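You operate a simulated robot arm through the tools that you are given. There is no shell and no other tool.

You are at the controls of a simulated robot arm. One attempt, no reset.

JOB
Top the steel bath up to its red line; run it 5 minutes.
Fine: lid shut, one press of start; wait until the display says DONE.

The check looks at the end state, three seconds after you hand in, the way a careful person would. Anything else that was tipped, shoved, dropped, spilled or broken makes it a failure. Lids that push on must go on centred and level and be pressed home; caps that screw on are set level and turned clockwise until they are tight.

ROBOT AND FRAMES
A 5-joint arm with a two-finger parallel gripper, fixed in place. Base frame: the origin is at the foot of the arm, x ahead of it, y to its left, z up. Lengths are in mm, angles in degrees, forces in N, time in s.
It reaches about 1134 mm from its shoulder. Its first joint turns from -149.0 to 149.0 degrees. Payload 1.57 kg.
The tool frame sits at the grasp point between the pads (the TCP): z along the fingers, y along the line on which they close. The tips reach 30 mm beyond it. The gripper opens to 110 mm. The fingers are 24 mm wide and 12 mm thick; the gripper's body (48 by 112 mm) begins 78 mm behind the TCP.
Orientation is that of the tool frame in the base frame, as a unit quaternion [x, y, z, w]. With the fingers straight down and closing along the base's y, the tool's x points along the base's -x, its y along +y and its z along -z.

CONTROLS
- The arm moves only by the tool servo_tool. Its argument "motion" is a list of rows, each a list of 3 entries, a list of its own where there are three numbers: the shift along the tool's x, y, z in units of 20 mm (1.0 is 20 mm), then the turn, a rotation vector about the tool's x, y, z in units of 6 degrees (1.0 is 6 degrees), then the finger opening in mm, from 0 to 110. In form: [[[dx, dy, dz], [rx, ry, rz], jaw], ...]. A call has 1 to 20 rows; each row shifts and turns the commanded pose from where the row before left it, along the tool's axes as they then stand. A call with a number of a shift or a turn outside -1 to 1 is refused whole. Rows are played at 5 a second. More than 50 mm and 8.6 degrees between two rows, or a gripper value outside its range, and nothing of the call is played. Where a pose cannot be reached the arm comes as near as it can. A force on the tool above 40 N (or 10 N above the force at the start of the call, whichever is more), or a blocked arm, ends the call early, and 0.2 s more pass. Each finger travels about 153 mm/s and halts on what it meets, pressing with about 25 N; the grip force reading is that of the motor and also rises with nothing between the fingers. The clock runs only during rows and for 0.2 s after the last one: add rows that do not move to give the fingers time. It gives the time, the measured TCP pose, the force on the tool (base axes), the opening and the grip force at its end, in the units of the frame above (readings bear some noise), with the torque about the TCP (base axes, N m) and any sound that the robot's microphone picked up.
- Cameras (640 x 400 px; columns grow to the right, rows downward): "scene" is fixed at [399.9, 649, 1478.2]; the picture's right is [-0.43, 0.90, 0.00], its down [0.85, 0.40, -0.33] and it looks along [-0.30, -0.14, -0.94] (base axes); focal length 341 px, centre (320, 200). "wrist" rides on the gripper at [70, 16, -141] in the tool frame; the picture's right is [-0.23, 0.97, 0.00], its down [-0.85, -0.20, -0.48] and it looks along [-0.47, -0.11, 0.88] (tool axes); focal length 222 px, centre (320, 200). There is no depth. A picture from a camera that has moved, and an enlarged one, comes with that camera's place and axes in the base frame and with its lens.
- camera(camera): a new picture of that camera. No time passes.
- raise_lower(by): slides the trunk up (or, below 0, down) by that many mm; the arm rides with it, the base frame stays. It gives what a move gives, with no picture.
- zoom(camera, box): a new picture of the part [left, top, right, bottom] of that camera's present view, enlarged. No time passes.
- finish_job(): hands the job in; it is judged then, once.

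Nothing tells you positions but the pictures and the camera data. Unless the task says otherwise, let go and move clear before handing in.

The tools are called after "Emit:" by a JSON object that holds its "name" and its "arguments". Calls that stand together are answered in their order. servo_tool: Moves the arm, as the interface text tells. Its arguments: {"type":"object","properties":{"motion":{"type":"array"}},"required":["motion"]} The other tools are called the same way: raise_lower (by) slides the trunk up or down; camera (camera) takes a picture; zoom (camera, box) takes an enlarged picture of a part of a camera's view; finish_job () hands the job in.

At the start:

```text
clock: 0.0
ee_pos: [341.5, 480.1, 1158.0]
tcp_rot: [0.0, 1.0, -0.001, 0.0]
wrist_force: [0.4, 0.3, -0.4]
ft_torque: [0.0, 0.0, -0.02]
finger_gap: 110.0
grasp_force: 0.0
trunk travel left (down, up): [-892.0, 78.0]
```

scene: 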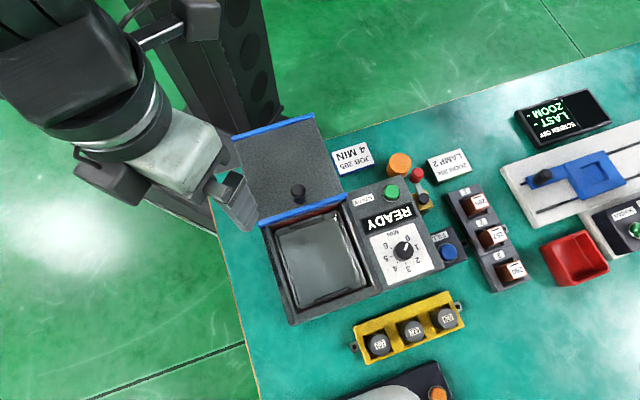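
wrist: 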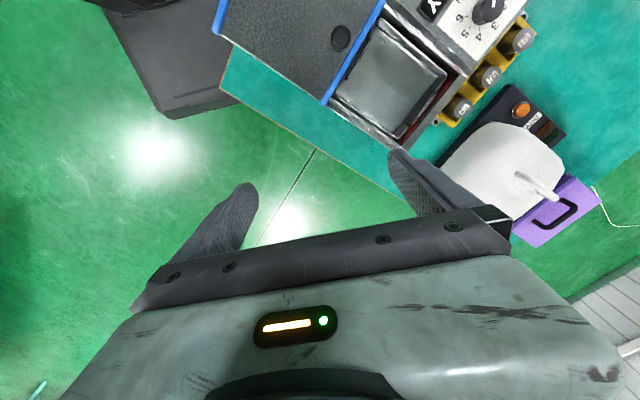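

I see a bench with a steel bath (lid to one side, dial and READY display), several other devices, and a kettle or jug near the bench edge. I will look closer before moving.

Emit:
{"name": "zoom", "arguments": {"camera": "scene", "box": [220, 100, 480, 330]}}

Emit:
{"name": "zoom", "arguments": {"camera": "scene", "box": [320, 270, 560, 400]}}

Emit:
{"name": "zoom", "arguments": {"camera": "scene", "box": [420, 70, 640, 300]}}

Emit:
{"name": "zoom", "arguments": {"camera": "wrist", "box": [400, 60, 640, 260]}}

Emit:
{"name": "zoom", "arguments": {"camera": "wrist", "box": [200, 0, 560, 200]}}

```text
1.74 times, centred on (350, 215) of scene
camera zoom: at [399.9, 649.0, 1478.2], right [-0.43, 0.9, 0.0], down [0.85, 0.4, -0.33], along [-0.3, -0.14, -0.94], focal length 594 px, centre (268, 174)
```

zoom: 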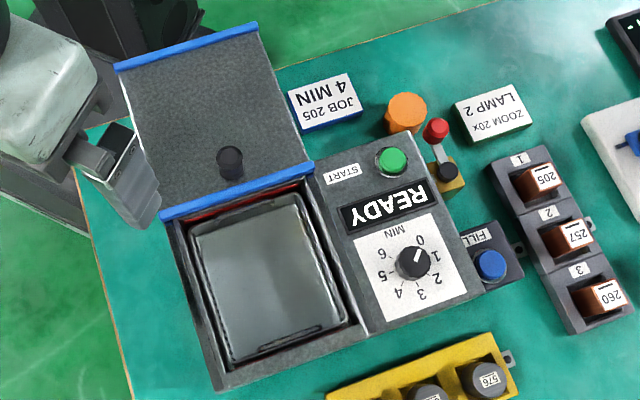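

```text
2.67 times, centred on (440, 335) of scene
camera zoom: at [399.9, 649.0, 1478.2], right [-0.43, 0.9, 0.0], down [0.85, 0.4, -0.33], along [-0.3, -0.14, -0.94], focal length 910 px, centre (0, -160)
```

zoom: 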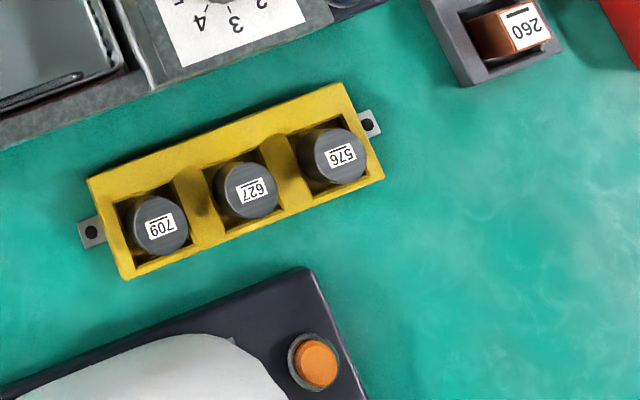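

```text
1.74 times, centred on (530, 185) of scene
camera zoom: at [399.9, 649.0, 1478.2], right [-0.43, 0.9, 0.0], down [0.85, 0.4, -0.33], along [-0.3, -0.14, -0.94], focal length 594 px, centre (-45, 226)
```

zoom: 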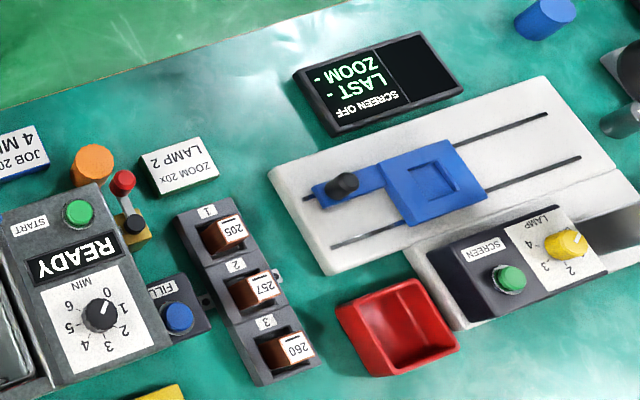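

```text
2.00 times, centred on (520, 160) of wrist
camera zoom: at [274.1, 496.7, 1300.5], right [0.23, 0.97, 0.0], down [0.85, -0.2, 0.48], along [0.47, -0.11, -0.88], focal length 444 px, centre (-80, 280)
```

zoom: 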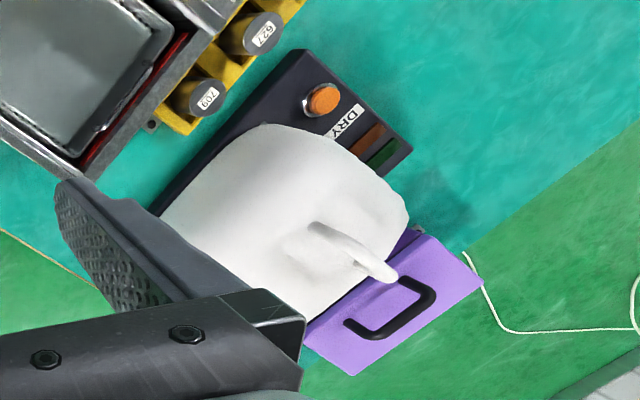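

```text
1.78 times, centred on (380, 100) of wrist
camera zoom: at [274.1, 496.7, 1300.5], right [0.23, 0.97, 0.0], down [0.85, -0.2, 0.48], along [0.47, -0.11, -0.88], focal length 395 px, centre (213, 378)
```

zoom: 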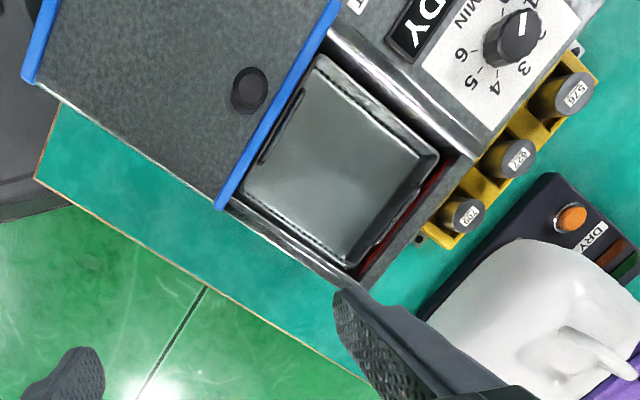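

The bath has a slide lid pushed back off the opening, with its knob near (238, 531, 962). A dial, a start button and a FILL button sit beside it. I'll move the wrist camera over the bath for a closer look.

Emit:
{"name": "servo_tool", "arguments": {"motion": [[[-0.37, 0.91, 0], [0, 0, 0], 110], [[-0.37, 0.91, 0], [0, 0, 0], 110], [[-0.37, 0.91, 0], [0, 0, 0], 110], [[-0.37, 0.91, 0], [0, 0, 0], 110], [[-0.37, 0.91, 0], [0, 0, 0], 110], [[-0.37, 0.91, 0], [0, 0, 0], 110]]}}

Emit:
{"name": "camera", "arguments": {"camera": "wrist"}}

Emit:
{"name": "camera", "arguments": {"camera": "scene"}}

```text
clock: 1.4
ee_pos: [386.6, 589.1, 1158.3]
tcp_rot: [0.0, 1.0, 0.0, -0.001]
wrist_force: [-0.2, -0.2, -1.3]
ft_torque: [-0.02, -0.03, -0.02]
finger_gap: 109.9
grasp_force: 0.1
trunk travel left (down, up): [-892.0, 78.0]
```

```text
taken
camera wrist: at [318.7, 606.6, 1300.4], right [0.23, 0.97, 0.0], down [0.86, -0.2, 0.48], along [0.47, -0.11, -0.88], focal length 222 px, centre (320, 200)
```

wrist: 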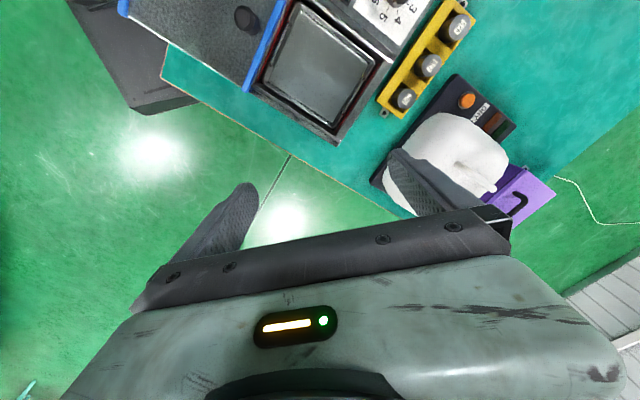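

```text
taken
```

scene: 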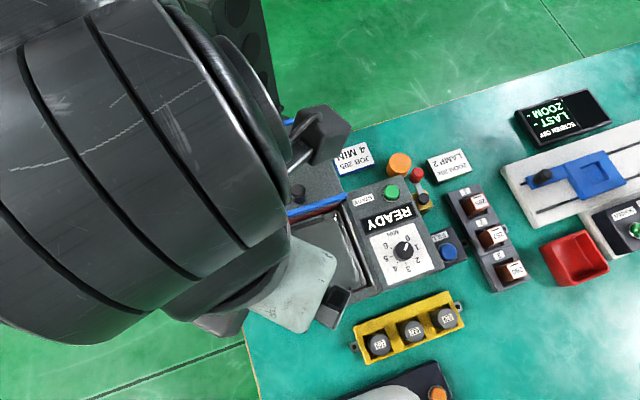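

The bath is now near the top centre of the wrist view, so I'll enlarge the parts I need.

Emit:
{"name": "zoom", "arguments": {"camera": "wrist", "box": [230, 0, 430, 150]}}

Emit:
{"name": "zoom", "arguments": {"camera": "wrist", "box": [360, 60, 580, 230]}}

```text
2.67 times, centred on (330, 75) of wrist
camera zoom: at [318.7, 606.6, 1300.4], right [0.23, 0.97, 0.0], down [0.86, -0.2, 0.48], along [0.47, -0.11, -0.88], focal length 592 px, centre (293, 533)
```

zoom: 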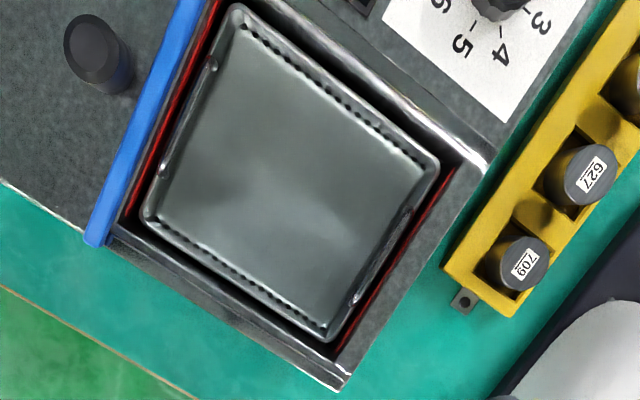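

```text
2.35 times, centred on (470, 145) of wrist
camera zoom: at [318.7, 606.6, 1300.4], right [0.23, 0.97, 0.0], down [0.86, -0.2, 0.48], along [0.47, -0.11, -0.88], focal length 523 px, centre (-33, 329)
```

zoom: 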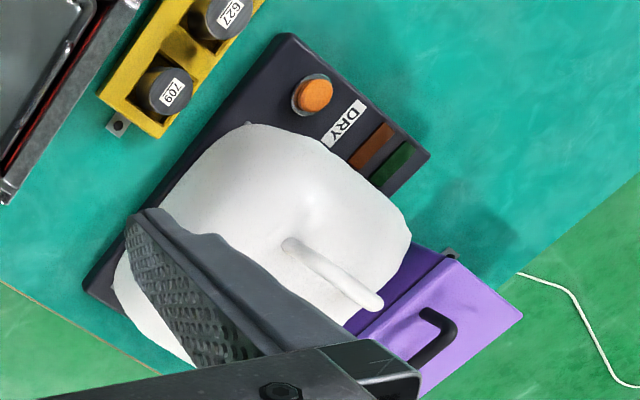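

The bath holds a basket, and there is a red line on the inner walls. Next I'll look over the panel with the start button, dial, FILL button and lever.

Emit:
{"name": "servo_tool", "arguments": {"motion": [[[0.58, 0.98, 0], [0, 0, 0], 110], [[0.58, 0.98, 0], [0, 0, 0], 110], [[0.58, 0.98, 0], [0, 0, 0], 110], [[0.58, 0.98, 0.5], [0, 0, 0], 110], [[0.58, 0.98, 0.5], [0, 0, 0], 110], [[0.58, 0.98, 1], [0, 0, 0], 110], [[0, 0, 1], [0, 0, 0], 110]]}}

Emit:
{"name": "camera", "arguments": {"camera": "wrist"}}

Emit:
{"name": "zoom", "arguments": {"camera": "wrist", "box": [230, 0, 500, 180]}}

Emit:
{"name": "camera", "arguments": {"camera": "scene"}}

```text
clock: 3.0
ee_pos: [317.4, 707.4, 1158.5]
tcp_rot: [0.0, 1.0, -0.001, 0.0]
wrist_force: [0.0, -0.3, 0.0]
ft_torque: [0.03, -0.04, 0.05]
finger_gap: 110.1
grasp_force: 0.1
out of reach, approached as far as the arm can: row 4, 5, 6, 7
trunk travel left (down, up): [-892.0, 78.0]
```

```text
taken
camera wrist: at [248.4, 724.7, 1300.5], right [0.23, 0.97, 0.0], down [0.85, -0.2, 0.48], along [0.47, -0.11, -0.88], focal length 222 px, centre (320, 200)
```

wrist: 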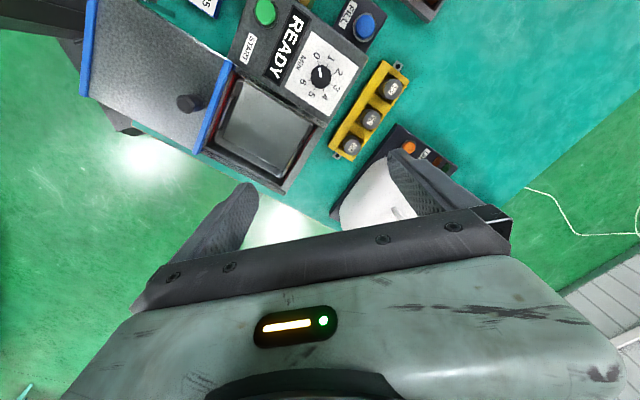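

```text
2.22 times, centred on (365, 90) of wrist
camera zoom: at [248.4, 724.7, 1300.5], right [0.23, 0.97, 0.0], down [0.85, -0.2, 0.48], along [0.47, -0.11, -0.88], focal length 494 px, centre (220, 444)
```

zoom: 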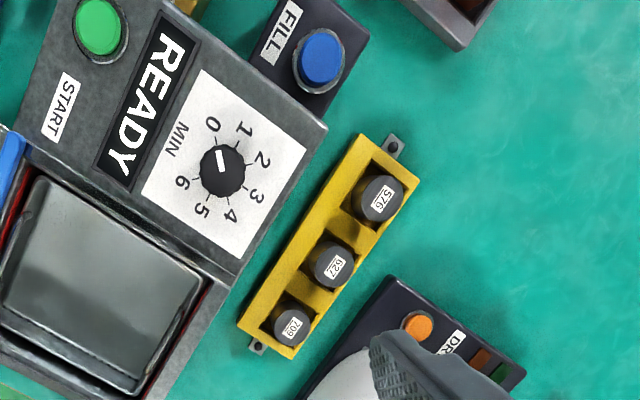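

```text
taken
```

scene: 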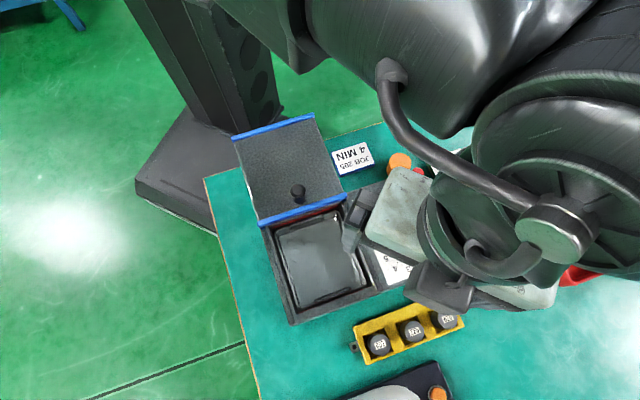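

The trunk has to come down before I can work lower. First I'll check the bath interior for the water level and the red line.

Emit:
{"name": "zoom", "arguments": {"camera": "scene", "box": [250, 180, 390, 330]}}

Emit:
{"name": "zoom", "arguments": {"camera": "wrist", "box": [180, 60, 340, 200]}}

```text
2.67 times, centred on (320, 255) of scene
camera zoom: at [399.9, 649.0, 1478.2], right [-0.43, 0.9, 0.0], down [0.85, 0.4, -0.33], along [-0.3, -0.14, -0.94], focal length 910 px, centre (320, 53)
```

zoom: 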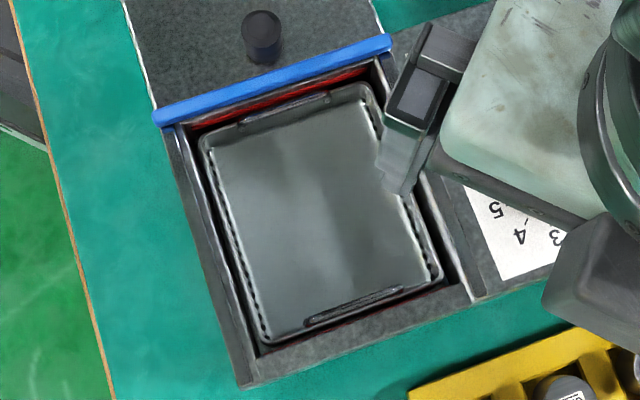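

```text
2.86 times, centred on (260, 130) of wrist
camera zoom: at [248.4, 724.7, 1300.5], right [0.23, 0.97, 0.0], down [0.85, -0.2, 0.48], along [0.47, -0.11, -0.88], focal length 635 px, centre (491, 400)
```

zoom: 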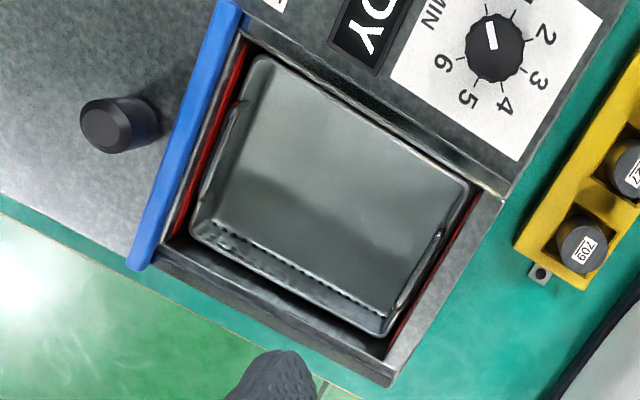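

I'll go back over the bath and lower the trunk 100 mm to see the water level clearly.

Emit:
{"name": "servo_tool", "arguments": {"motion": [[[-0.58, -0.98, 0], [0, 0, 0], 110], [[-0.58, -0.98, 0], [0, 0, 0], 110], [[-0.58, -0.98, 0], [0, 0, 0], 110], [[-0.58, -0.98, 0], [0, 0, 0], 110], [[-0.58, -0.98, 0], [0, 0, 0], 110], [[-0.58, -0.98, 0], [0, 0, 0], 110]]}}

Emit:
{"name": "raise_lower", "arguments": {"by": -100}}

Emit:
{"name": "camera", "arguments": {"camera": "wrist"}}

Emit:
{"name": "zoom", "arguments": {"camera": "wrist", "box": [220, 0, 420, 160]}}

Emit:
{"name": "camera", "arguments": {"camera": "scene"}}

```text
clock: 4.4
ee_pos: [386.8, 588.9, 1159.2]
tcp_rot: [0.001, 1.0, 0.0, 0.0]
wrist_force: [0.6, 0.0, 0.3]
ft_torque: [0.0, -0.03, -0.01]
finger_gap: 109.9
grasp_force: 0.0
trunk travel left (down, up): [-892.0, 78.0]
```

```text
clock: 5.7
ee_pos: [387.1, 589.7, 1059.3]
tcp_rot: [0.0, 1.0, 0.0, 0.0]
wrist_force: [0.6, 1.2, -0.7]
ft_torque: [0.0, 0.01, -0.04]
finger_gap: 110.0
grasp_force: 0.0
trunk travel left (down, up): [-792.0, 178.0]
```

```text
taken
camera wrist: at [318.5, 606.6, 1200.6], right [0.23, 0.97, 0.0], down [0.85, -0.2, 0.48], along [0.47, -0.11, -0.88], focal length 222 px, centre (320, 200)
```

wrist: 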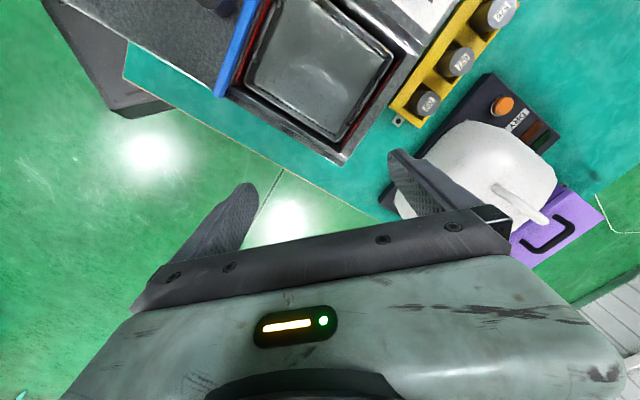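

```text
2.50 times, centred on (320, 80) of wrist
camera zoom: at [318.5, 606.6, 1200.6], right [0.23, 0.97, 0.0], down [0.85, -0.2, 0.48], along [0.47, -0.11, -0.88], focal length 555 px, centre (320, 500)
```

zoom: 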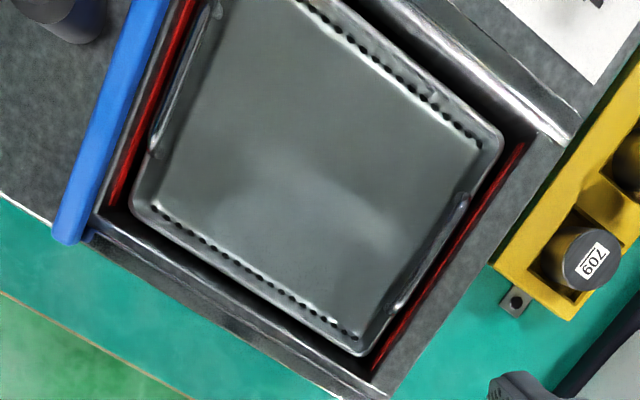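

```text
taken
```

scene: 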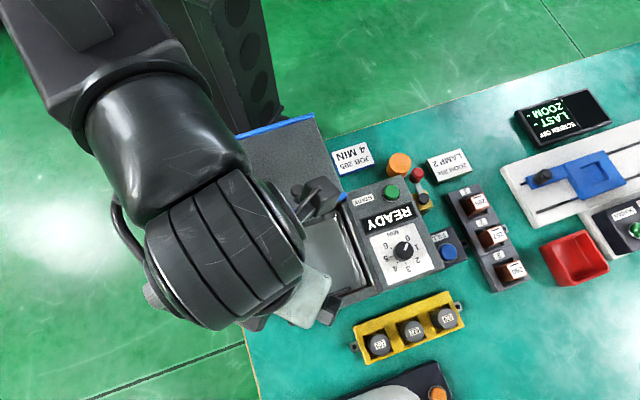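

The basket is in the bath, and no obvious water surface shows at this level. I put the FILL button near (200, 806, 886) on a small box beside the panel, so I'll move above it with closed fingers.

Emit:
{"name": "servo_tool", "arguments": {"motion": [[[0.85, 0.98, 0], [0, 0, 0], 0], [[0.85, 0.98, 0], [0, 0, 0], 0], [[0.85, 0.98, 0], [0, 0, 0], 0], [[0.85, 0.98, 0], [0, 0, 0], 0], [[0.85, 0.98, 0], [0, 0, 0], 0], [[0.85, 0.98, 0], [0, 0, 0], 0], [[0.85, 0.98, 0], [0, 0, 0], 0], [[0.85, 0.98, 0], [0, 0, 0], 0], [[0.85, 0.98, 0], [0, 0, 0], 0], [[0.85, 0.98, 0], [0, 0, 0], 0], [[0.85, 0.98, 0], [0, 0, 0], 0]]}}

Emit:
{"name": "camera", "arguments": {"camera": "wrist"}}

Emit:
{"name": "camera", "arguments": {"camera": "scene"}}

```text
clock: 8.1
ee_pos: [200.9, 807.1, 1058.5]
tcp_rot: [0.001, 1.0, 0.001, 0.0]
wrist_force: [-0.2, 0.1, -0.6]
ft_torque: [0.02, -0.03, 0.03]
finger_gap: 0.0
grasp_force: 21.4
trunk travel left (down, up): [-792.0, 178.0]
```

```text
taken
camera wrist: at [132.7, 823.9, 1200.4], right [0.23, 0.97, 0.0], down [0.85, -0.2, 0.48], along [0.47, -0.11, -0.88], focal length 222 px, centre (320, 200)
```

wrist: 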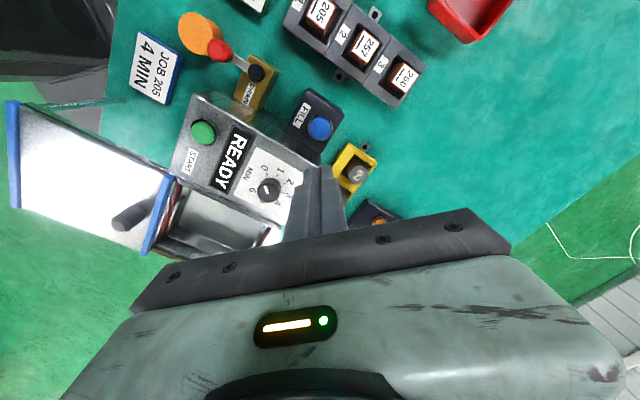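

```text
taken
```

scene: 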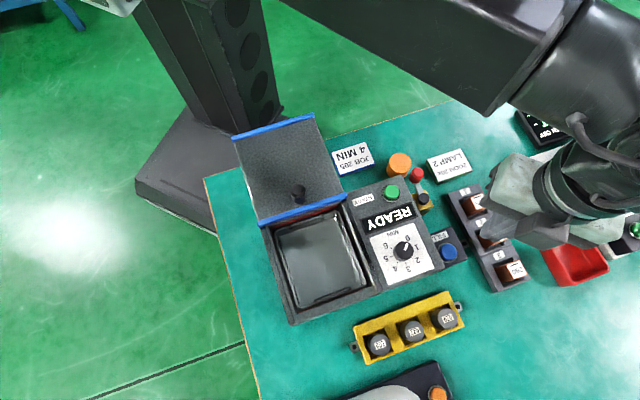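

From here both views are clear. I'll zoom in on the FILL button, the lever label and the bath interior.

Emit:
{"name": "zoom", "arguments": {"camera": "wrist", "box": [140, 0, 380, 200]}}

Emit:
{"name": "zoom", "arguments": {"camera": "scene", "box": [250, 190, 380, 330]}}

Emit:
{"name": "zoom", "arguments": {"camera": "wrist", "box": [130, 150, 300, 260]}}

```text
2.00 times, centred on (260, 100) of wrist
camera zoom: at [132.7, 823.9, 1200.4], right [0.23, 0.97, 0.0], down [0.85, -0.2, 0.48], along [0.47, -0.11, -0.88], focal length 444 px, centre (440, 400)
```

zoom: 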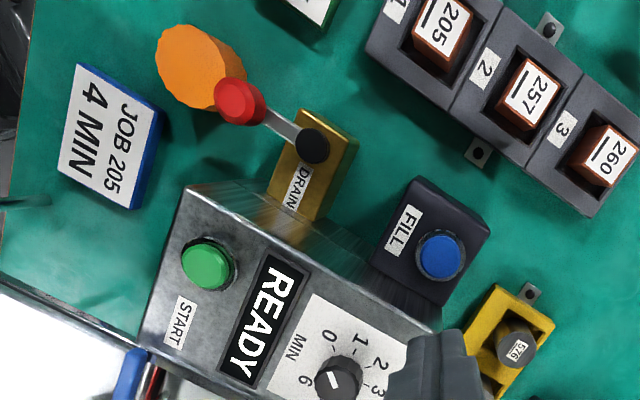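

```text
2.86 times, centred on (315, 260) of scene
camera zoom: at [399.9, 649.0, 1478.2], right [-0.43, 0.9, 0.0], down [0.85, 0.4, -0.33], along [-0.3, -0.14, -0.94], focal length 976 px, centre (334, 29)
```

zoom: 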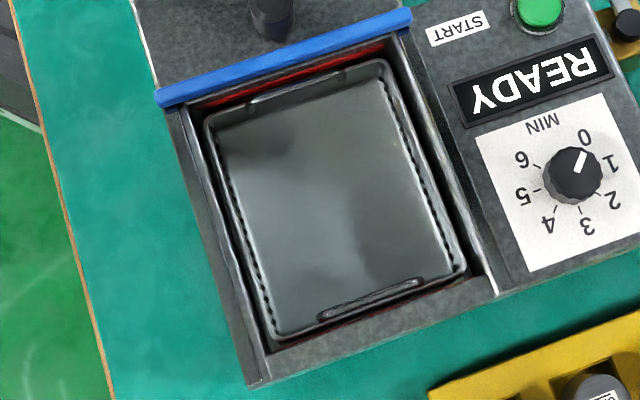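

```text
3.64 times, centred on (215, 205) of wrist
camera zoom: at [132.7, 823.9, 1200.4], right [0.23, 0.97, 0.0], down [0.85, -0.2, 0.48], along [0.47, -0.11, -0.88], focal length 808 px, centre (702, 182)
```

zoom: 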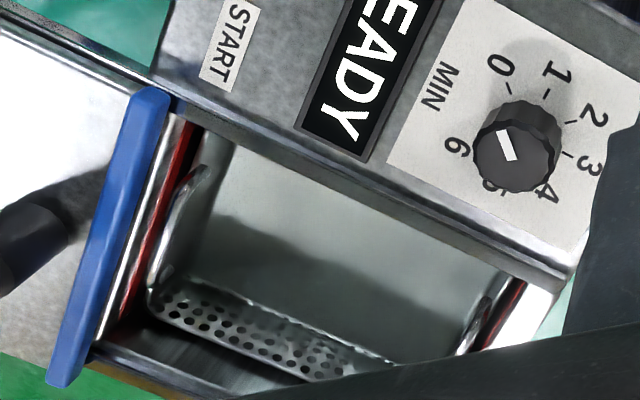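

The lever beside the panel is labelled DRAIN, so I'll leave it alone. I refine FILL to about (194, 810, 870), and I'll lower the trunk and align above it.

Emit:
{"name": "servo_tool", "arguments": {"motion": [[[0.35, 0.15, 0], [0, 0, 0], 0]]}}

Emit:
{"name": "raise_lower", "arguments": {"by": -110}}

Emit:
{"name": "camera", "arguments": {"camera": "wrist"}}

Emit:
{"name": "camera", "arguments": {"camera": "scene"}}

```text
clock: 8.5
ee_pos: [193.8, 809.6, 1058.9]
tcp_rot: [0.0, 1.0, 0.0, 0.0]
wrist_force: [-0.1, -0.5, -1.0]
ft_torque: [0.0, -0.04, -0.06]
finger_gap: 0.0
grasp_force: 21.6
trunk travel left (down, up): [-792.0, 178.0]
```

```text
clock: 9.9
ee_pos: [195.5, 808.7, 949.3]
tcp_rot: [0.0, 1.0, 0.0, 0.0]
wrist_force: [0.7, -0.6, 0.1]
ft_torque: [0.0, 0.0, -0.01]
finger_gap: 0.0
grasp_force: 21.2
trunk travel left (down, up): [-682.0, 288.0]
```

```text
taken
camera wrist: at [125.9, 825.9, 1090.6], right [0.23, 0.97, 0.0], down [0.85, -0.2, 0.48], along [0.47, -0.11, -0.88], focal length 222 px, centre (320, 200)
```

wrist: 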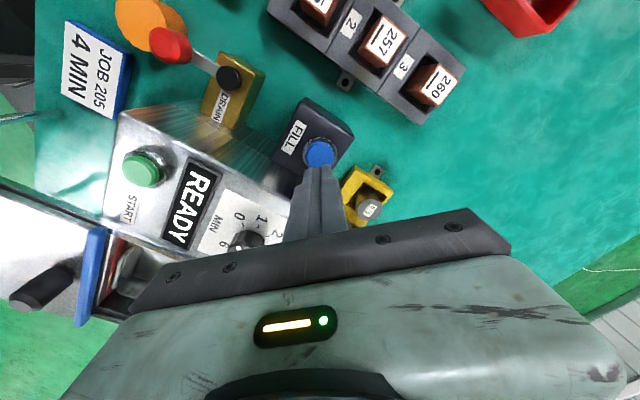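

```text
taken
```

scene: 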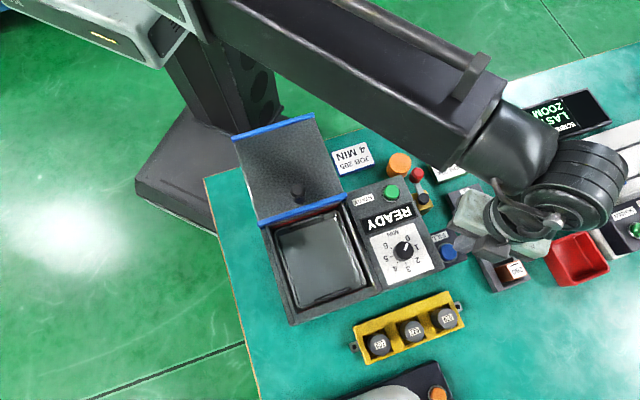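

The fingertips sit just short of the FILL button, which refines to about (191.5, 809.7, 866). I'll descend to just above it.

Emit:
{"name": "servo_tool", "arguments": {"motion": [[[0.2, 0.05, 0.7], [0, 0, 0], 0], [[0, 0, 0.7], [0, 0, 0], 0], [[0, 0, 0.6], [0, 0, 0], 0], [[0, 0, 0], [0, 0, 0], 0]]}}

Emit:
{"name": "zoom", "arguments": {"camera": "wrist", "box": [250, 80, 400, 220]}}

Emit:
{"name": "zoom", "arguments": {"camera": "scene", "box": [380, 190, 560, 310]}}

```text
clock: 10.9
ee_pos: [192.5, 808.8, 949.0]
tcp_rot: [-0.001, 1.0, 0.001, 0.0]
wrist_force: [0.8, -0.2, -0.6]
ft_torque: [0.01, -0.01, 0.01]
finger_gap: 0.0
grasp_force: 21.5
out of reach, approached as far as the arm can: row 1, 2, 3
trunk travel left (down, up): [-682.0, 288.0]
```

```text
2.86 times, centred on (325, 150) of wrist
camera zoom: at [123.8, 826.2, 1090.5], right [0.23, 0.97, 0.0], down [0.85, -0.2, 0.48], along [0.47, -0.11, -0.88], focal length 635 px, centre (306, 343)
```

zoom: 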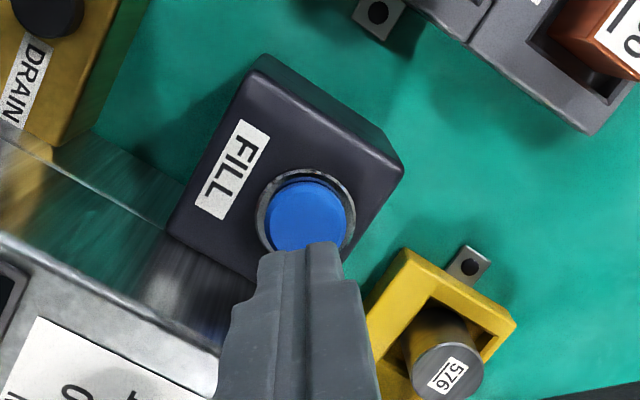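

```text
3.33 times, centred on (470, 250) of scene
camera zoom: at [399.9, 649.0, 1478.2], right [-0.43, 0.9, 0.0], down [0.85, 0.4, -0.33], along [-0.3, -0.14, -0.94], focal length 1138 px, centre (-180, 33)
```

zoom: 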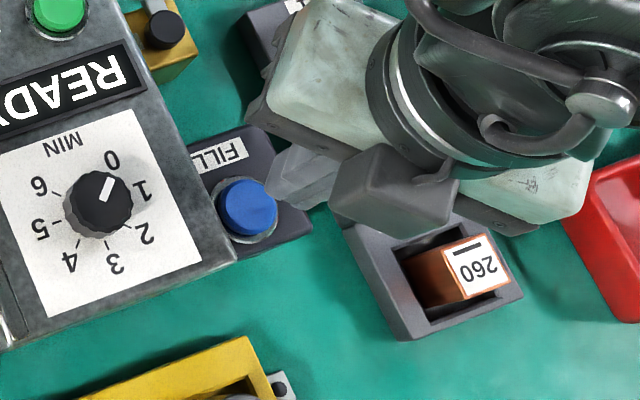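

The servo can't go lower at this trunk height. I'll raise the tool a little, lower the trunk, and then approach with the servo so there is room to press.

Emit:
{"name": "servo_tool", "arguments": {"motion": [[[0, 0, -1], [0, 0, 0], 0], [[0, 0, -1], [0, 0, 0], 0], [[0, 0, -1], [0, 0, 0], 0]]}}

Emit:
{"name": "raise_lower", "arguments": {"by": -95}}

Emit:
{"name": "zoom", "arguments": {"camera": "wrist", "box": [250, 80, 400, 220]}}

Emit:
{"name": "camera", "arguments": {"camera": "scene"}}

```text
clock: 11.8
ee_pos: [191.3, 808.4, 948.1]
tcp_rot: [0.0, 1.0, 0.0, 0.001]
wrist_force: [-0.3, -0.2, 0.0]
ft_torque: [0.01, -0.01, 0.0]
finger_gap: 0.1
grasp_force: 21.6
out of reach, approached as far as the arm can: row 1, 2, 3
trunk travel left (down, up): [-682.0, 288.0]
```

```text
clock: 12.7
ee_pos: [190.8, 804.7, 885.5]
tcp_rot: [0.001, 1.0, 0.004, 0.001]
wrist_force: [-7.5, -35.0, 56.5]
ft_torque: [-1.06, 0.17, -0.06]
finger_gap: 0.0
grasp_force: 21.1
trunk travel left (down, up): [-613.0, 357.0]
heard: click
stopped: the force on the tool passed its limit at 328 N (the readings are from after the stop); the commanded pose is now the measured one
```

```text
2.86 times, centred on (325, 150) of wrist
camera zoom: at [122.6, 820.6, 1026.7], right [0.23, 0.97, 0.01], down [0.85, -0.2, 0.48], along [0.47, -0.1, -0.88], focal length 635 px, centre (306, 343)
```

zoom: 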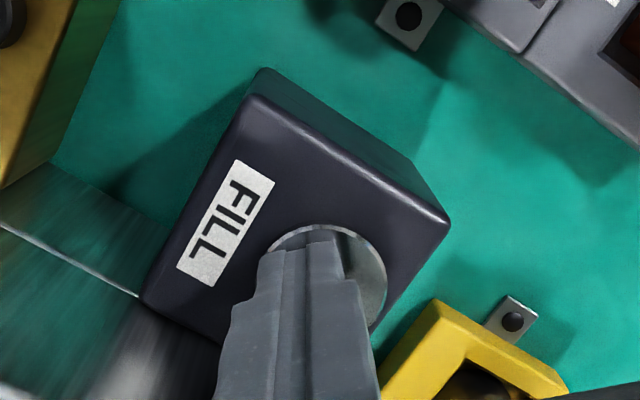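

```text
taken
```

scene: 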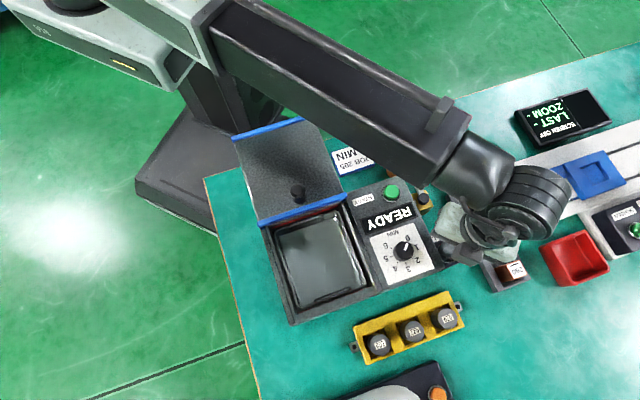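

The trunk move pushed the closed fingers hard into the FILL button, with a force stop and a click. I'll check the bath level and the button before doing anything else, since pictures take no time.

Emit:
{"name": "zoom", "arguments": {"camera": "scene", "box": [250, 190, 380, 330]}}

Emit:
{"name": "zoom", "arguments": {"camera": "scene", "box": [340, 170, 520, 300]}}

Emit:
{"name": "camera", "arguments": {"camera": "wrist"}}

```text
2.86 times, centred on (315, 260) of scene
camera zoom: at [399.9, 649.0, 1478.2], right [-0.43, 0.9, 0.0], down [0.85, 0.4, -0.33], along [-0.3, -0.14, -0.94], focal length 976 px, centre (334, 29)
```

zoom: 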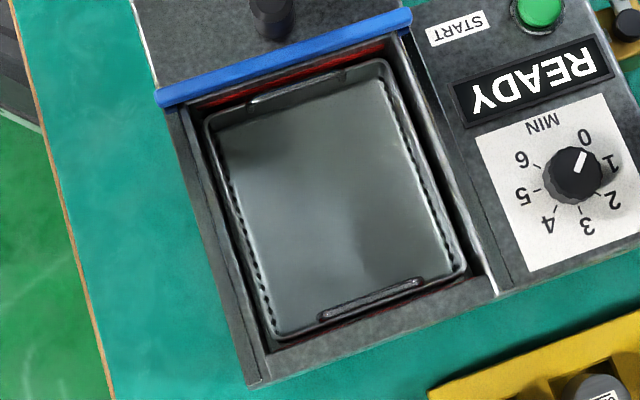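

```text
3.08 times, centred on (430, 235) of scene
camera zoom: at [399.9, 649.0, 1478.2], right [-0.43, 0.9, 0.0], down [0.85, 0.4, -0.33], along [-0.3, -0.14, -0.94], focal length 1050 px, centre (-18, 92)
```

zoom: 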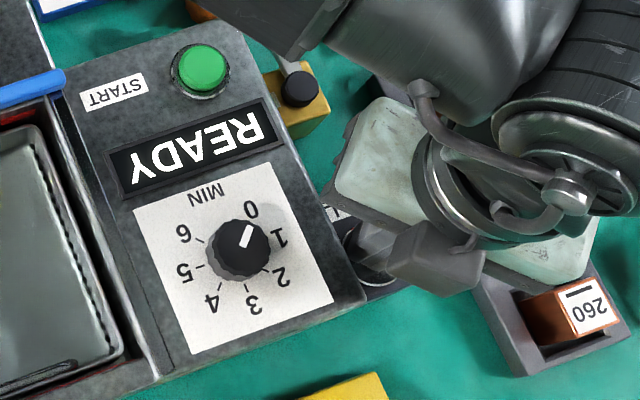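

```text
taken
camera wrist: at [122.6, 820.6, 1026.7], right [0.23, 0.97, 0.01], down [0.85, -0.2, 0.48], along [0.47, -0.1, -0.88], focal length 222 px, centre (320, 200)
```

wrist: 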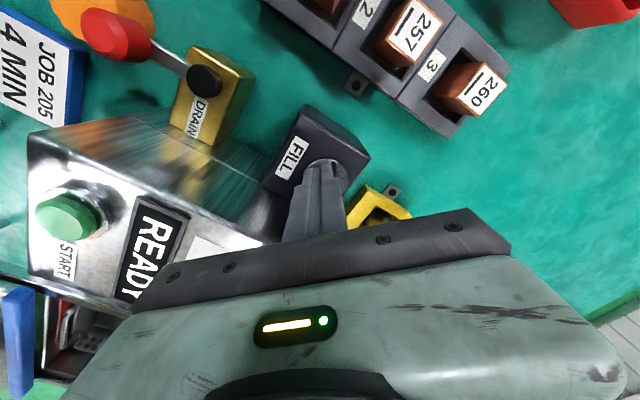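

Nothing looks displaced so far. I'll back off with the trunk and then check that the button and box are intact.

Emit:
{"name": "raise_lower", "arguments": {"by": 40}}

Emit:
{"name": "camera", "arguments": {"camera": "wrist"}}

Emit:
{"name": "zoom", "arguments": {"camera": "wrist", "box": [230, 60, 400, 220]}}

Emit:
{"name": "zoom", "arguments": {"camera": "scene", "box": [250, 190, 380, 330]}}

```text
clock: 13.5
ee_pos: [194.2, 813.6, 919.3]
tcp_rot: [0.001, 1.0, 0.006, 0.001]
wrist_force: [-0.7, 0.3, -0.2]
ft_torque: [0.03, 0.0, 0.0]
finger_gap: 0.1
grasp_force: 21.2
trunk travel left (down, up): [-653.0, 317.0]
```

```text
taken
camera wrist: at [124.6, 828.5, 1061.3], right [0.23, 0.97, 0.01], down [0.85, -0.21, 0.48], along [0.47, -0.1, -0.88], focal length 222 px, centre (320, 200)
```

wrist: 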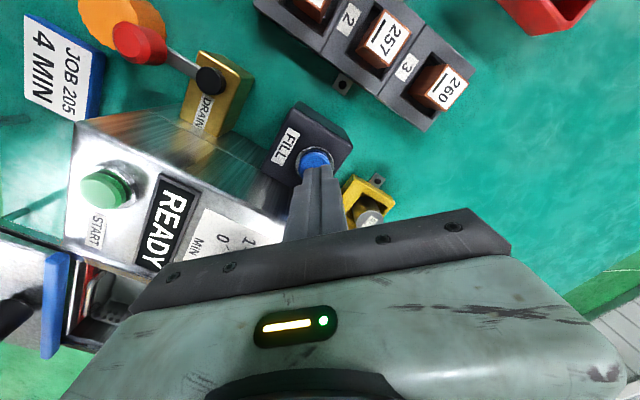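

```text
2.50 times, centred on (315, 140) of wrist
camera zoom: at [124.6, 828.5, 1061.3], right [0.23, 0.97, 0.01], down [0.85, -0.21, 0.48], along [0.47, -0.1, -0.88], focal length 555 px, centre (332, 350)
```

zoom: 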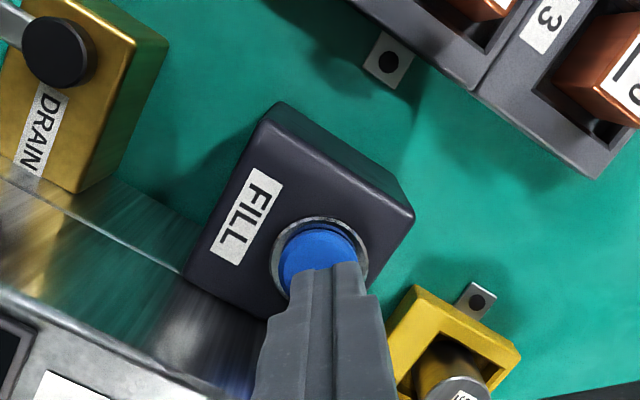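

```text
2.86 times, centred on (315, 260) of scene
camera zoom: at [399.9, 649.0, 1478.2], right [-0.43, 0.9, 0.0], down [0.85, 0.4, -0.33], along [-0.3, -0.14, -0.94], focal length 976 px, centre (334, 29)
```

zoom: 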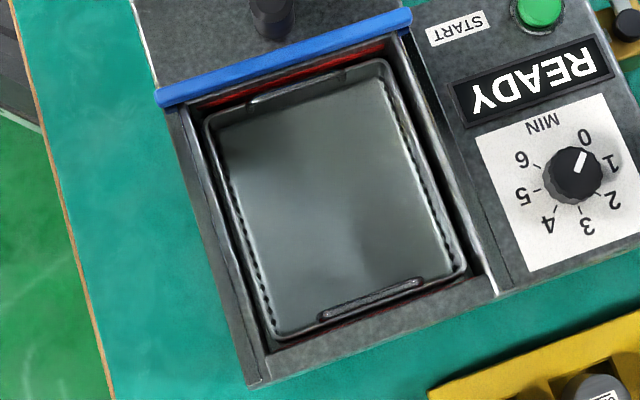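

The button sprang back and the box hasn't moved. I'll test the servo's vertical range here with a small upward move.

Emit:
{"name": "servo_tool", "arguments": {"motion": [[[0, 0, -0.5], [0, 0, 0], 0], [[0, 0, -0.5], [0, 0, 0], 0]]}}

```text
clock: 14.1
ee_pos: [192.9, 813.8, 920.2]
tcp_rot: [0.001, 1.0, 0.006, 0.001]
wrist_force: [-0.3, 0.2, -0.5]
ft_torque: [0.02, -0.03, -0.02]
finger_gap: 0.1
grasp_force: 21.6
out of reach, approached as far as the arm can: row 1, 2
trunk travel left (down, up): [-653.0, 317.0]
```

Tool height is set only by the trunk when the tool points straight down. I'll recentre over the button and come down in small trunk steps.

Emit:
{"name": "servo_tool", "arguments": {"motion": [[[0.07, -0.2, 0], [0, 0, 0], 0], [[0, 0, 0], [0, 0, 0], 0]]}}

Emit:
{"name": "raise_lower", "arguments": {"by": -16}}

Emit:
{"name": "zoom", "arguments": {"camera": "wrist", "box": [230, 60, 400, 220]}}

```text
clock: 14.7
ee_pos: [192.1, 809.6, 919.5]
tcp_rot: [0.001, 1.0, 0.006, 0.001]
wrist_force: [-0.4, 0.1, 0.9]
ft_torque: [-0.01, 0.01, 0.01]
finger_gap: 0.0
grasp_force: 21.6
trunk travel left (down, up): [-653.0, 317.0]
```

```text
clock: 15.3
ee_pos: [191.3, 808.7, 903.9]
tcp_rot: [0.0, 1.0, 0.006, 0.002]
wrist_force: [0.5, 0.1, 0.4]
ft_torque: [0.05, 0.01, 0.03]
finger_gap: 0.0
grasp_force: 21.4
trunk travel left (down, up): [-637.0, 333.0]
```

```text
2.50 times, centred on (315, 140) of wrist
camera zoom: at [123.0, 824.3, 1045.2], right [0.23, 0.97, 0.01], down [0.85, -0.21, 0.48], along [0.47, -0.1, -0.88], focal length 555 px, centre (332, 350)
```

zoom: 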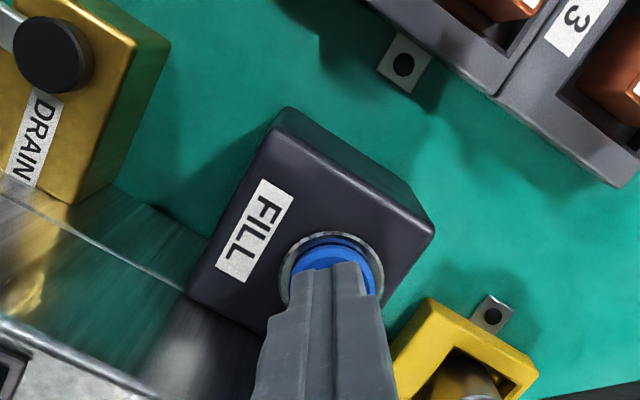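

The tips are just above the button. I'll continue in small steps.

Emit:
{"name": "raise_lower", "arguments": {"by": -4}}

Emit:
{"name": "raise_lower", "arguments": {"by": -3}}

```text
clock: 15.9
ee_pos: [192.1, 809.8, 898.8]
tcp_rot: [0.001, 1.0, 0.007, 0.001]
wrist_force: [0.0, 0.5, -0.7]
ft_torque: [-0.01, 0.01, 0.0]
finger_gap: 0.0
grasp_force: 20.7
trunk travel left (down, up): [-633.0, 337.0]
```

```text
clock: 16.4
ee_pos: [191.8, 809.3, 897.1]
tcp_rot: [0.001, 1.0, 0.007, 0.001]
wrist_force: [-0.3, 0.3, 2.0]
ft_torque: [-0.02, 0.01, -0.03]
finger_gap: 0.1
grasp_force: 21.4
trunk travel left (down, up): [-630.0, 340.0]
```

Emit:
{"name": "raise_lower", "arguments": {"by": -1.5}}

Emit:
{"name": "zoom", "arguments": {"camera": "scene", "box": [250, 190, 380, 330]}}

```text
clock: 16.9
ee_pos: [191.3, 808.6, 895.0]
tcp_rot: [0.001, 1.0, 0.006, 0.001]
wrist_force: [-0.1, 0.3, 2.3]
ft_torque: [-0.01, 0.02, 0.0]
finger_gap: 0.0
grasp_force: 21.3
trunk travel left (down, up): [-628.0, 342.0]
heard: click
```

```text
2.86 times, centred on (315, 260) of scene
camera zoom: at [399.9, 649.0, 1478.2], right [-0.43, 0.9, 0.0], down [0.85, 0.4, -0.33], along [-0.3, -0.14, -0.94], focal length 976 px, centre (334, 29)
```

zoom: 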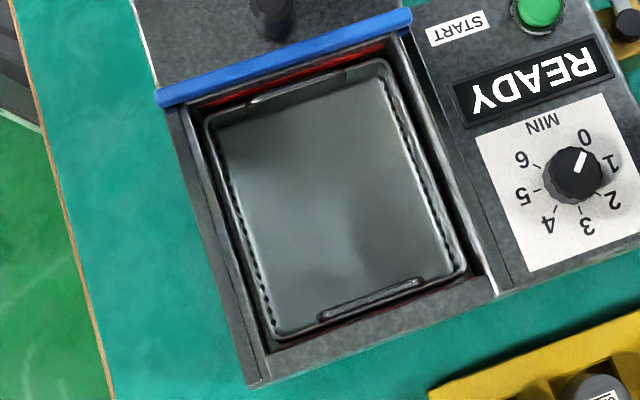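

The button clicked with only about 2 N on it. I'll hold for a second and compare the bath.

Emit:
{"name": "servo_tool", "arguments": {"motion": [[[0, 0, 0], [0, 0, 0], 0], [[0, 0, 0], [0, 0, 0], 0], [[0, 0, 0], [0, 0, 0], 0], [[0, 0, 0], [0, 0, 0], 0]]}}

Emit:
{"name": "zoom", "arguments": {"camera": "scene", "box": [250, 190, 380, 330]}}

Emit:
{"name": "camera", "arguments": {"camera": "scene"}}

```text
clock: 17.9
ee_pos: [192.7, 809.3, 895.2]
tcp_rot: [0.001, 1.0, 0.005, 0.001]
wrist_force: [0.5, 1.1, 2.2]
ft_torque: [0.02, 0.01, 0.0]
finger_gap: 0.0
grasp_force: 21.0
trunk travel left (down, up): [-628.0, 342.0]
```

```text
2.86 times, centred on (315, 260) of scene
camera zoom: at [399.9, 649.0, 1478.2], right [-0.43, 0.9, 0.0], down [0.85, 0.4, -0.33], along [-0.3, -0.14, -0.94], focal length 976 px, centre (334, 29)
```

zoom: 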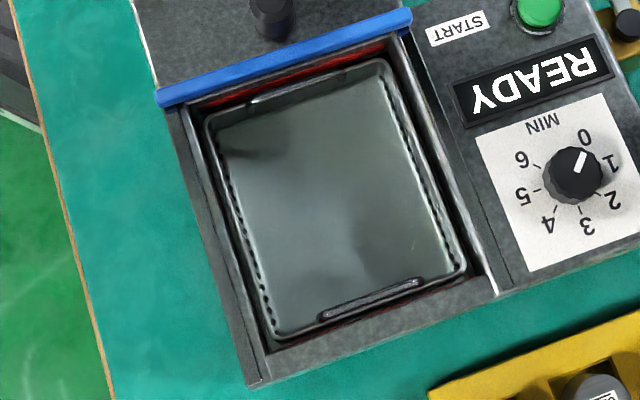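

```text
taken
```

scene: 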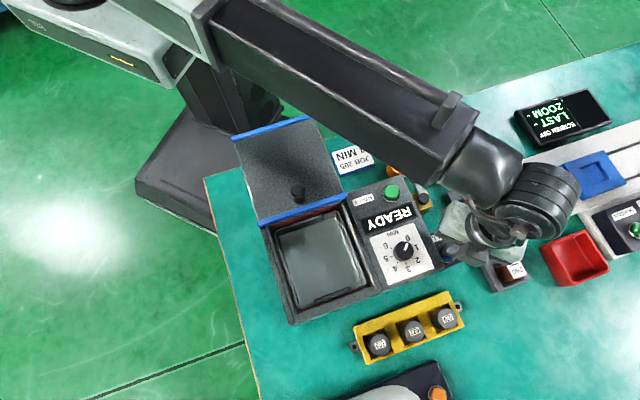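

The change is subtle. I'll zoom in harder on the bath walls to find the waterline against the red stripe.

Emit:
{"name": "zoom", "arguments": {"camera": "scene", "box": [268, 200, 318, 250]}}

Emit:
{"name": "zoom", "arguments": {"camera": "scene", "box": [310, 270, 370, 320]}}

Emit:
{"name": "zoom", "arguments": {"camera": "scene", "box": [320, 200, 370, 250]}}

Emit:
{"name": "zoom", "arguments": {"camera": "wrist", "box": [0, 250, 140, 400]}}

```text
8.00 times, centred on (293, 225) of scene
camera zoom: at [399.9, 649.0, 1478.2], right [-0.43, 0.9, 0.0], down [0.85, 0.4, -0.33], along [-0.3, -0.14, -0.94], focal length 2731 px, centre (536, 0)
```

zoom: 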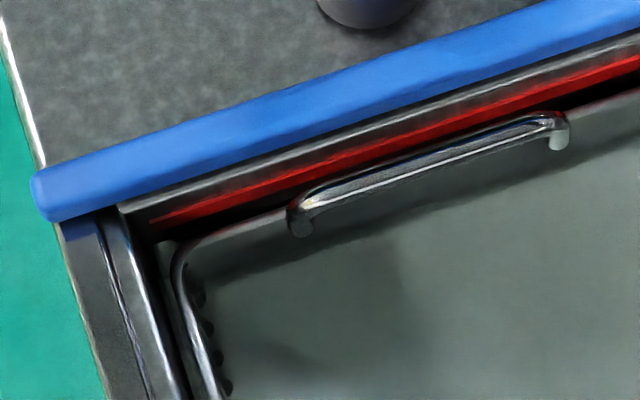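

```text
8.00 times, centred on (340, 295) of scene
camera zoom: at [399.9, 649.0, 1478.2], right [-0.43, 0.9, 0.0], down [0.85, 0.4, -0.33], along [-0.3, -0.14, -0.94], focal length 2731 px, centre (160, -560)
```

zoom: 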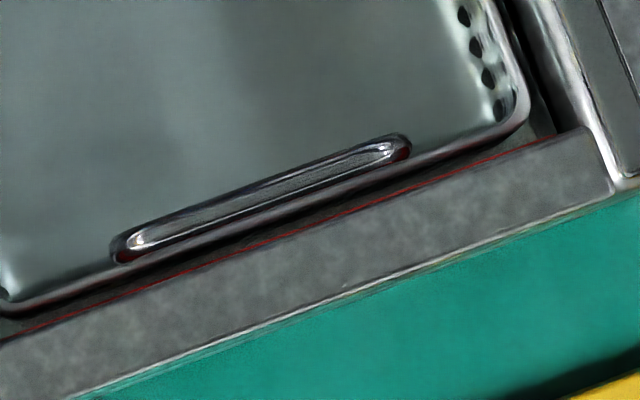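

```text
8.00 times, centred on (345, 225) of scene
camera zoom: at [399.9, 649.0, 1478.2], right [-0.43, 0.9, 0.0], down [0.85, 0.4, -0.33], along [-0.3, -0.14, -0.94], focal length 2731 px, centre (120, 0)
```

zoom: 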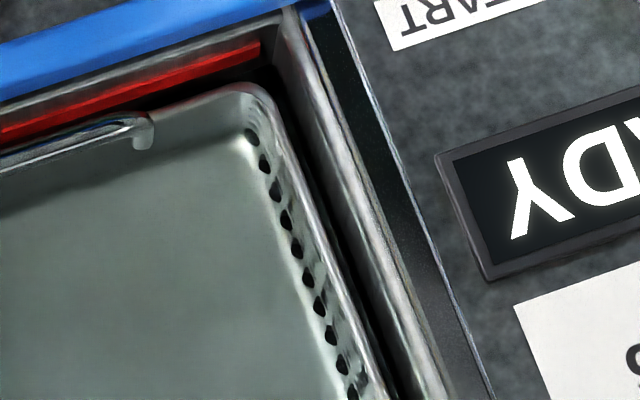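

```text
2.67 times, centred on (70, 325) of wrist
camera zoom: at [123.0, 824.3, 1036.8], right [0.23, 0.97, 0.01], down [0.85, -0.21, 0.48], along [0.47, -0.1, -0.88], focal length 592 px, centre (987, -133)
```

zoom: 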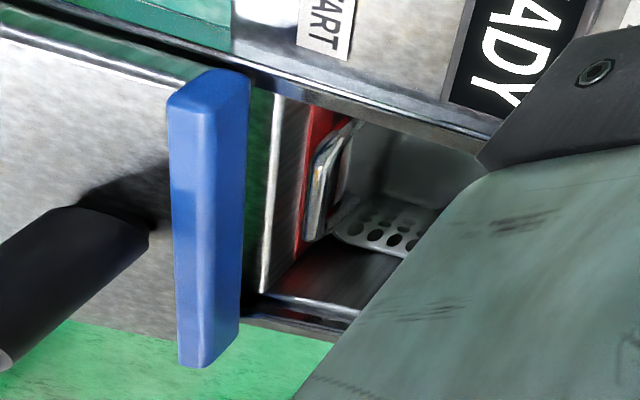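

Emit:
{"name": "zoom", "arguments": {"camera": "wrist", "box": [50, 280, 120, 340]}}

```text
6.67 times, centred on (85, 310) of wrist
camera zoom: at [123.0, 824.3, 1036.8], right [0.23, 0.97, 0.01], down [0.85, -0.21, 0.48], along [0.47, -0.1, -0.88], focal length 1481 px, centre (1887, -533)
```

zoom: 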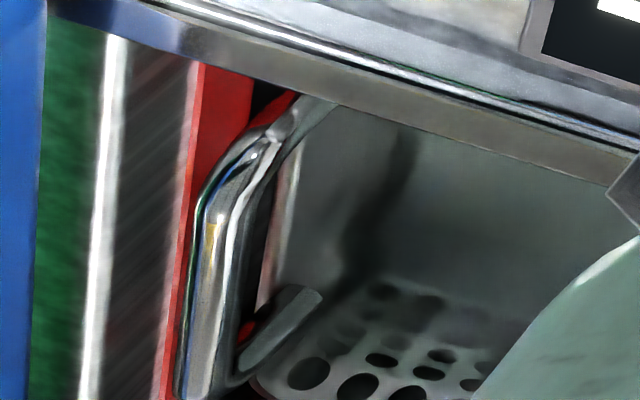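

I can now see the waterline against the basket holes, with clear holes above it and blurred submerged ones below. I'll hold another second and compare to get the fill rate.

Emit:
{"name": "servo_tool", "arguments": {"motion": [[[0, 0, 0], [0, 0, 0], 0], [[0, 0, 0], [0, 0, 0], 0], [[0, 0, 0], [0, 0, 0], 0], [[0, 0, 0], [0, 0, 0], 0]]}}

Emit:
{"name": "zoom", "arguments": {"camera": "wrist", "box": [50, 280, 120, 340]}}

Emit:
{"name": "zoom", "arguments": {"camera": "scene", "box": [268, 200, 318, 250]}}

Emit:
{"name": "zoom", "arguments": {"camera": "scene", "box": [250, 190, 380, 330]}}

```text
clock: 18.9
ee_pos: [192.1, 809.6, 895.3]
tcp_rot: [0.001, 1.0, 0.007, 0.001]
wrist_force: [-1.1, 1.4, 2.6]
ft_torque: [0.01, 0.01, 0.03]
finger_gap: 0.1
grasp_force: 21.3
trunk travel left (down, up): [-628.0, 342.0]
```

```text
6.67 times, centred on (85, 310) of wrist
camera zoom: at [122.9, 824.3, 1036.9], right [0.23, 0.97, 0.01], down [0.85, -0.21, 0.48], along [0.47, -0.1, -0.88], focal length 1481 px, centre (1887, -533)
```

zoom: 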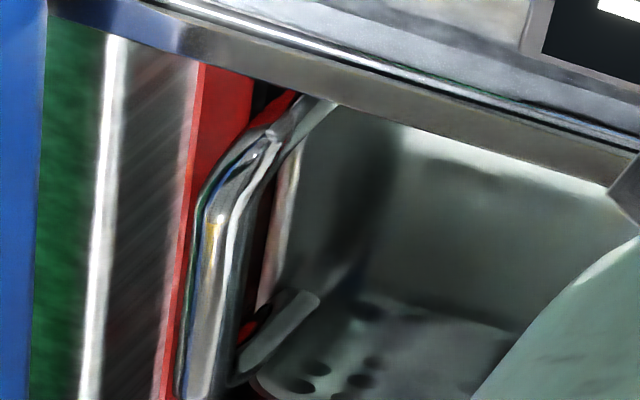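

```text
8.00 times, centred on (293, 225) of scene
camera zoom: at [399.9, 649.0, 1478.2], right [-0.43, 0.9, 0.0], down [0.85, 0.4, -0.33], along [-0.3, -0.14, -0.94], focal length 2731 px, centre (536, 0)
```

zoom: 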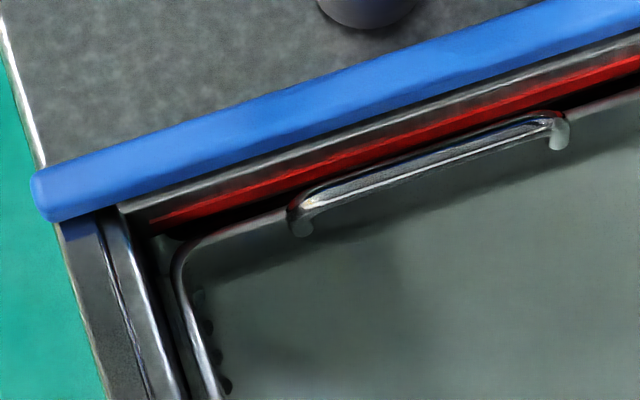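

```text
2.86 times, centred on (315, 260) of scene
camera zoom: at [399.9, 649.0, 1478.2], right [-0.43, 0.9, 0.0], down [0.85, 0.4, -0.33], along [-0.3, -0.14, -0.94], focal length 976 px, centre (334, 29)
```

zoom: 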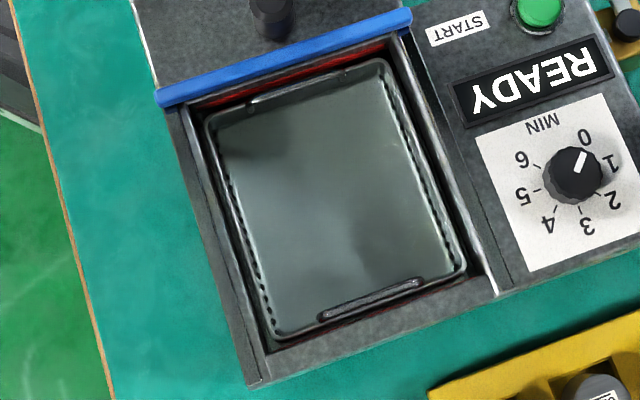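

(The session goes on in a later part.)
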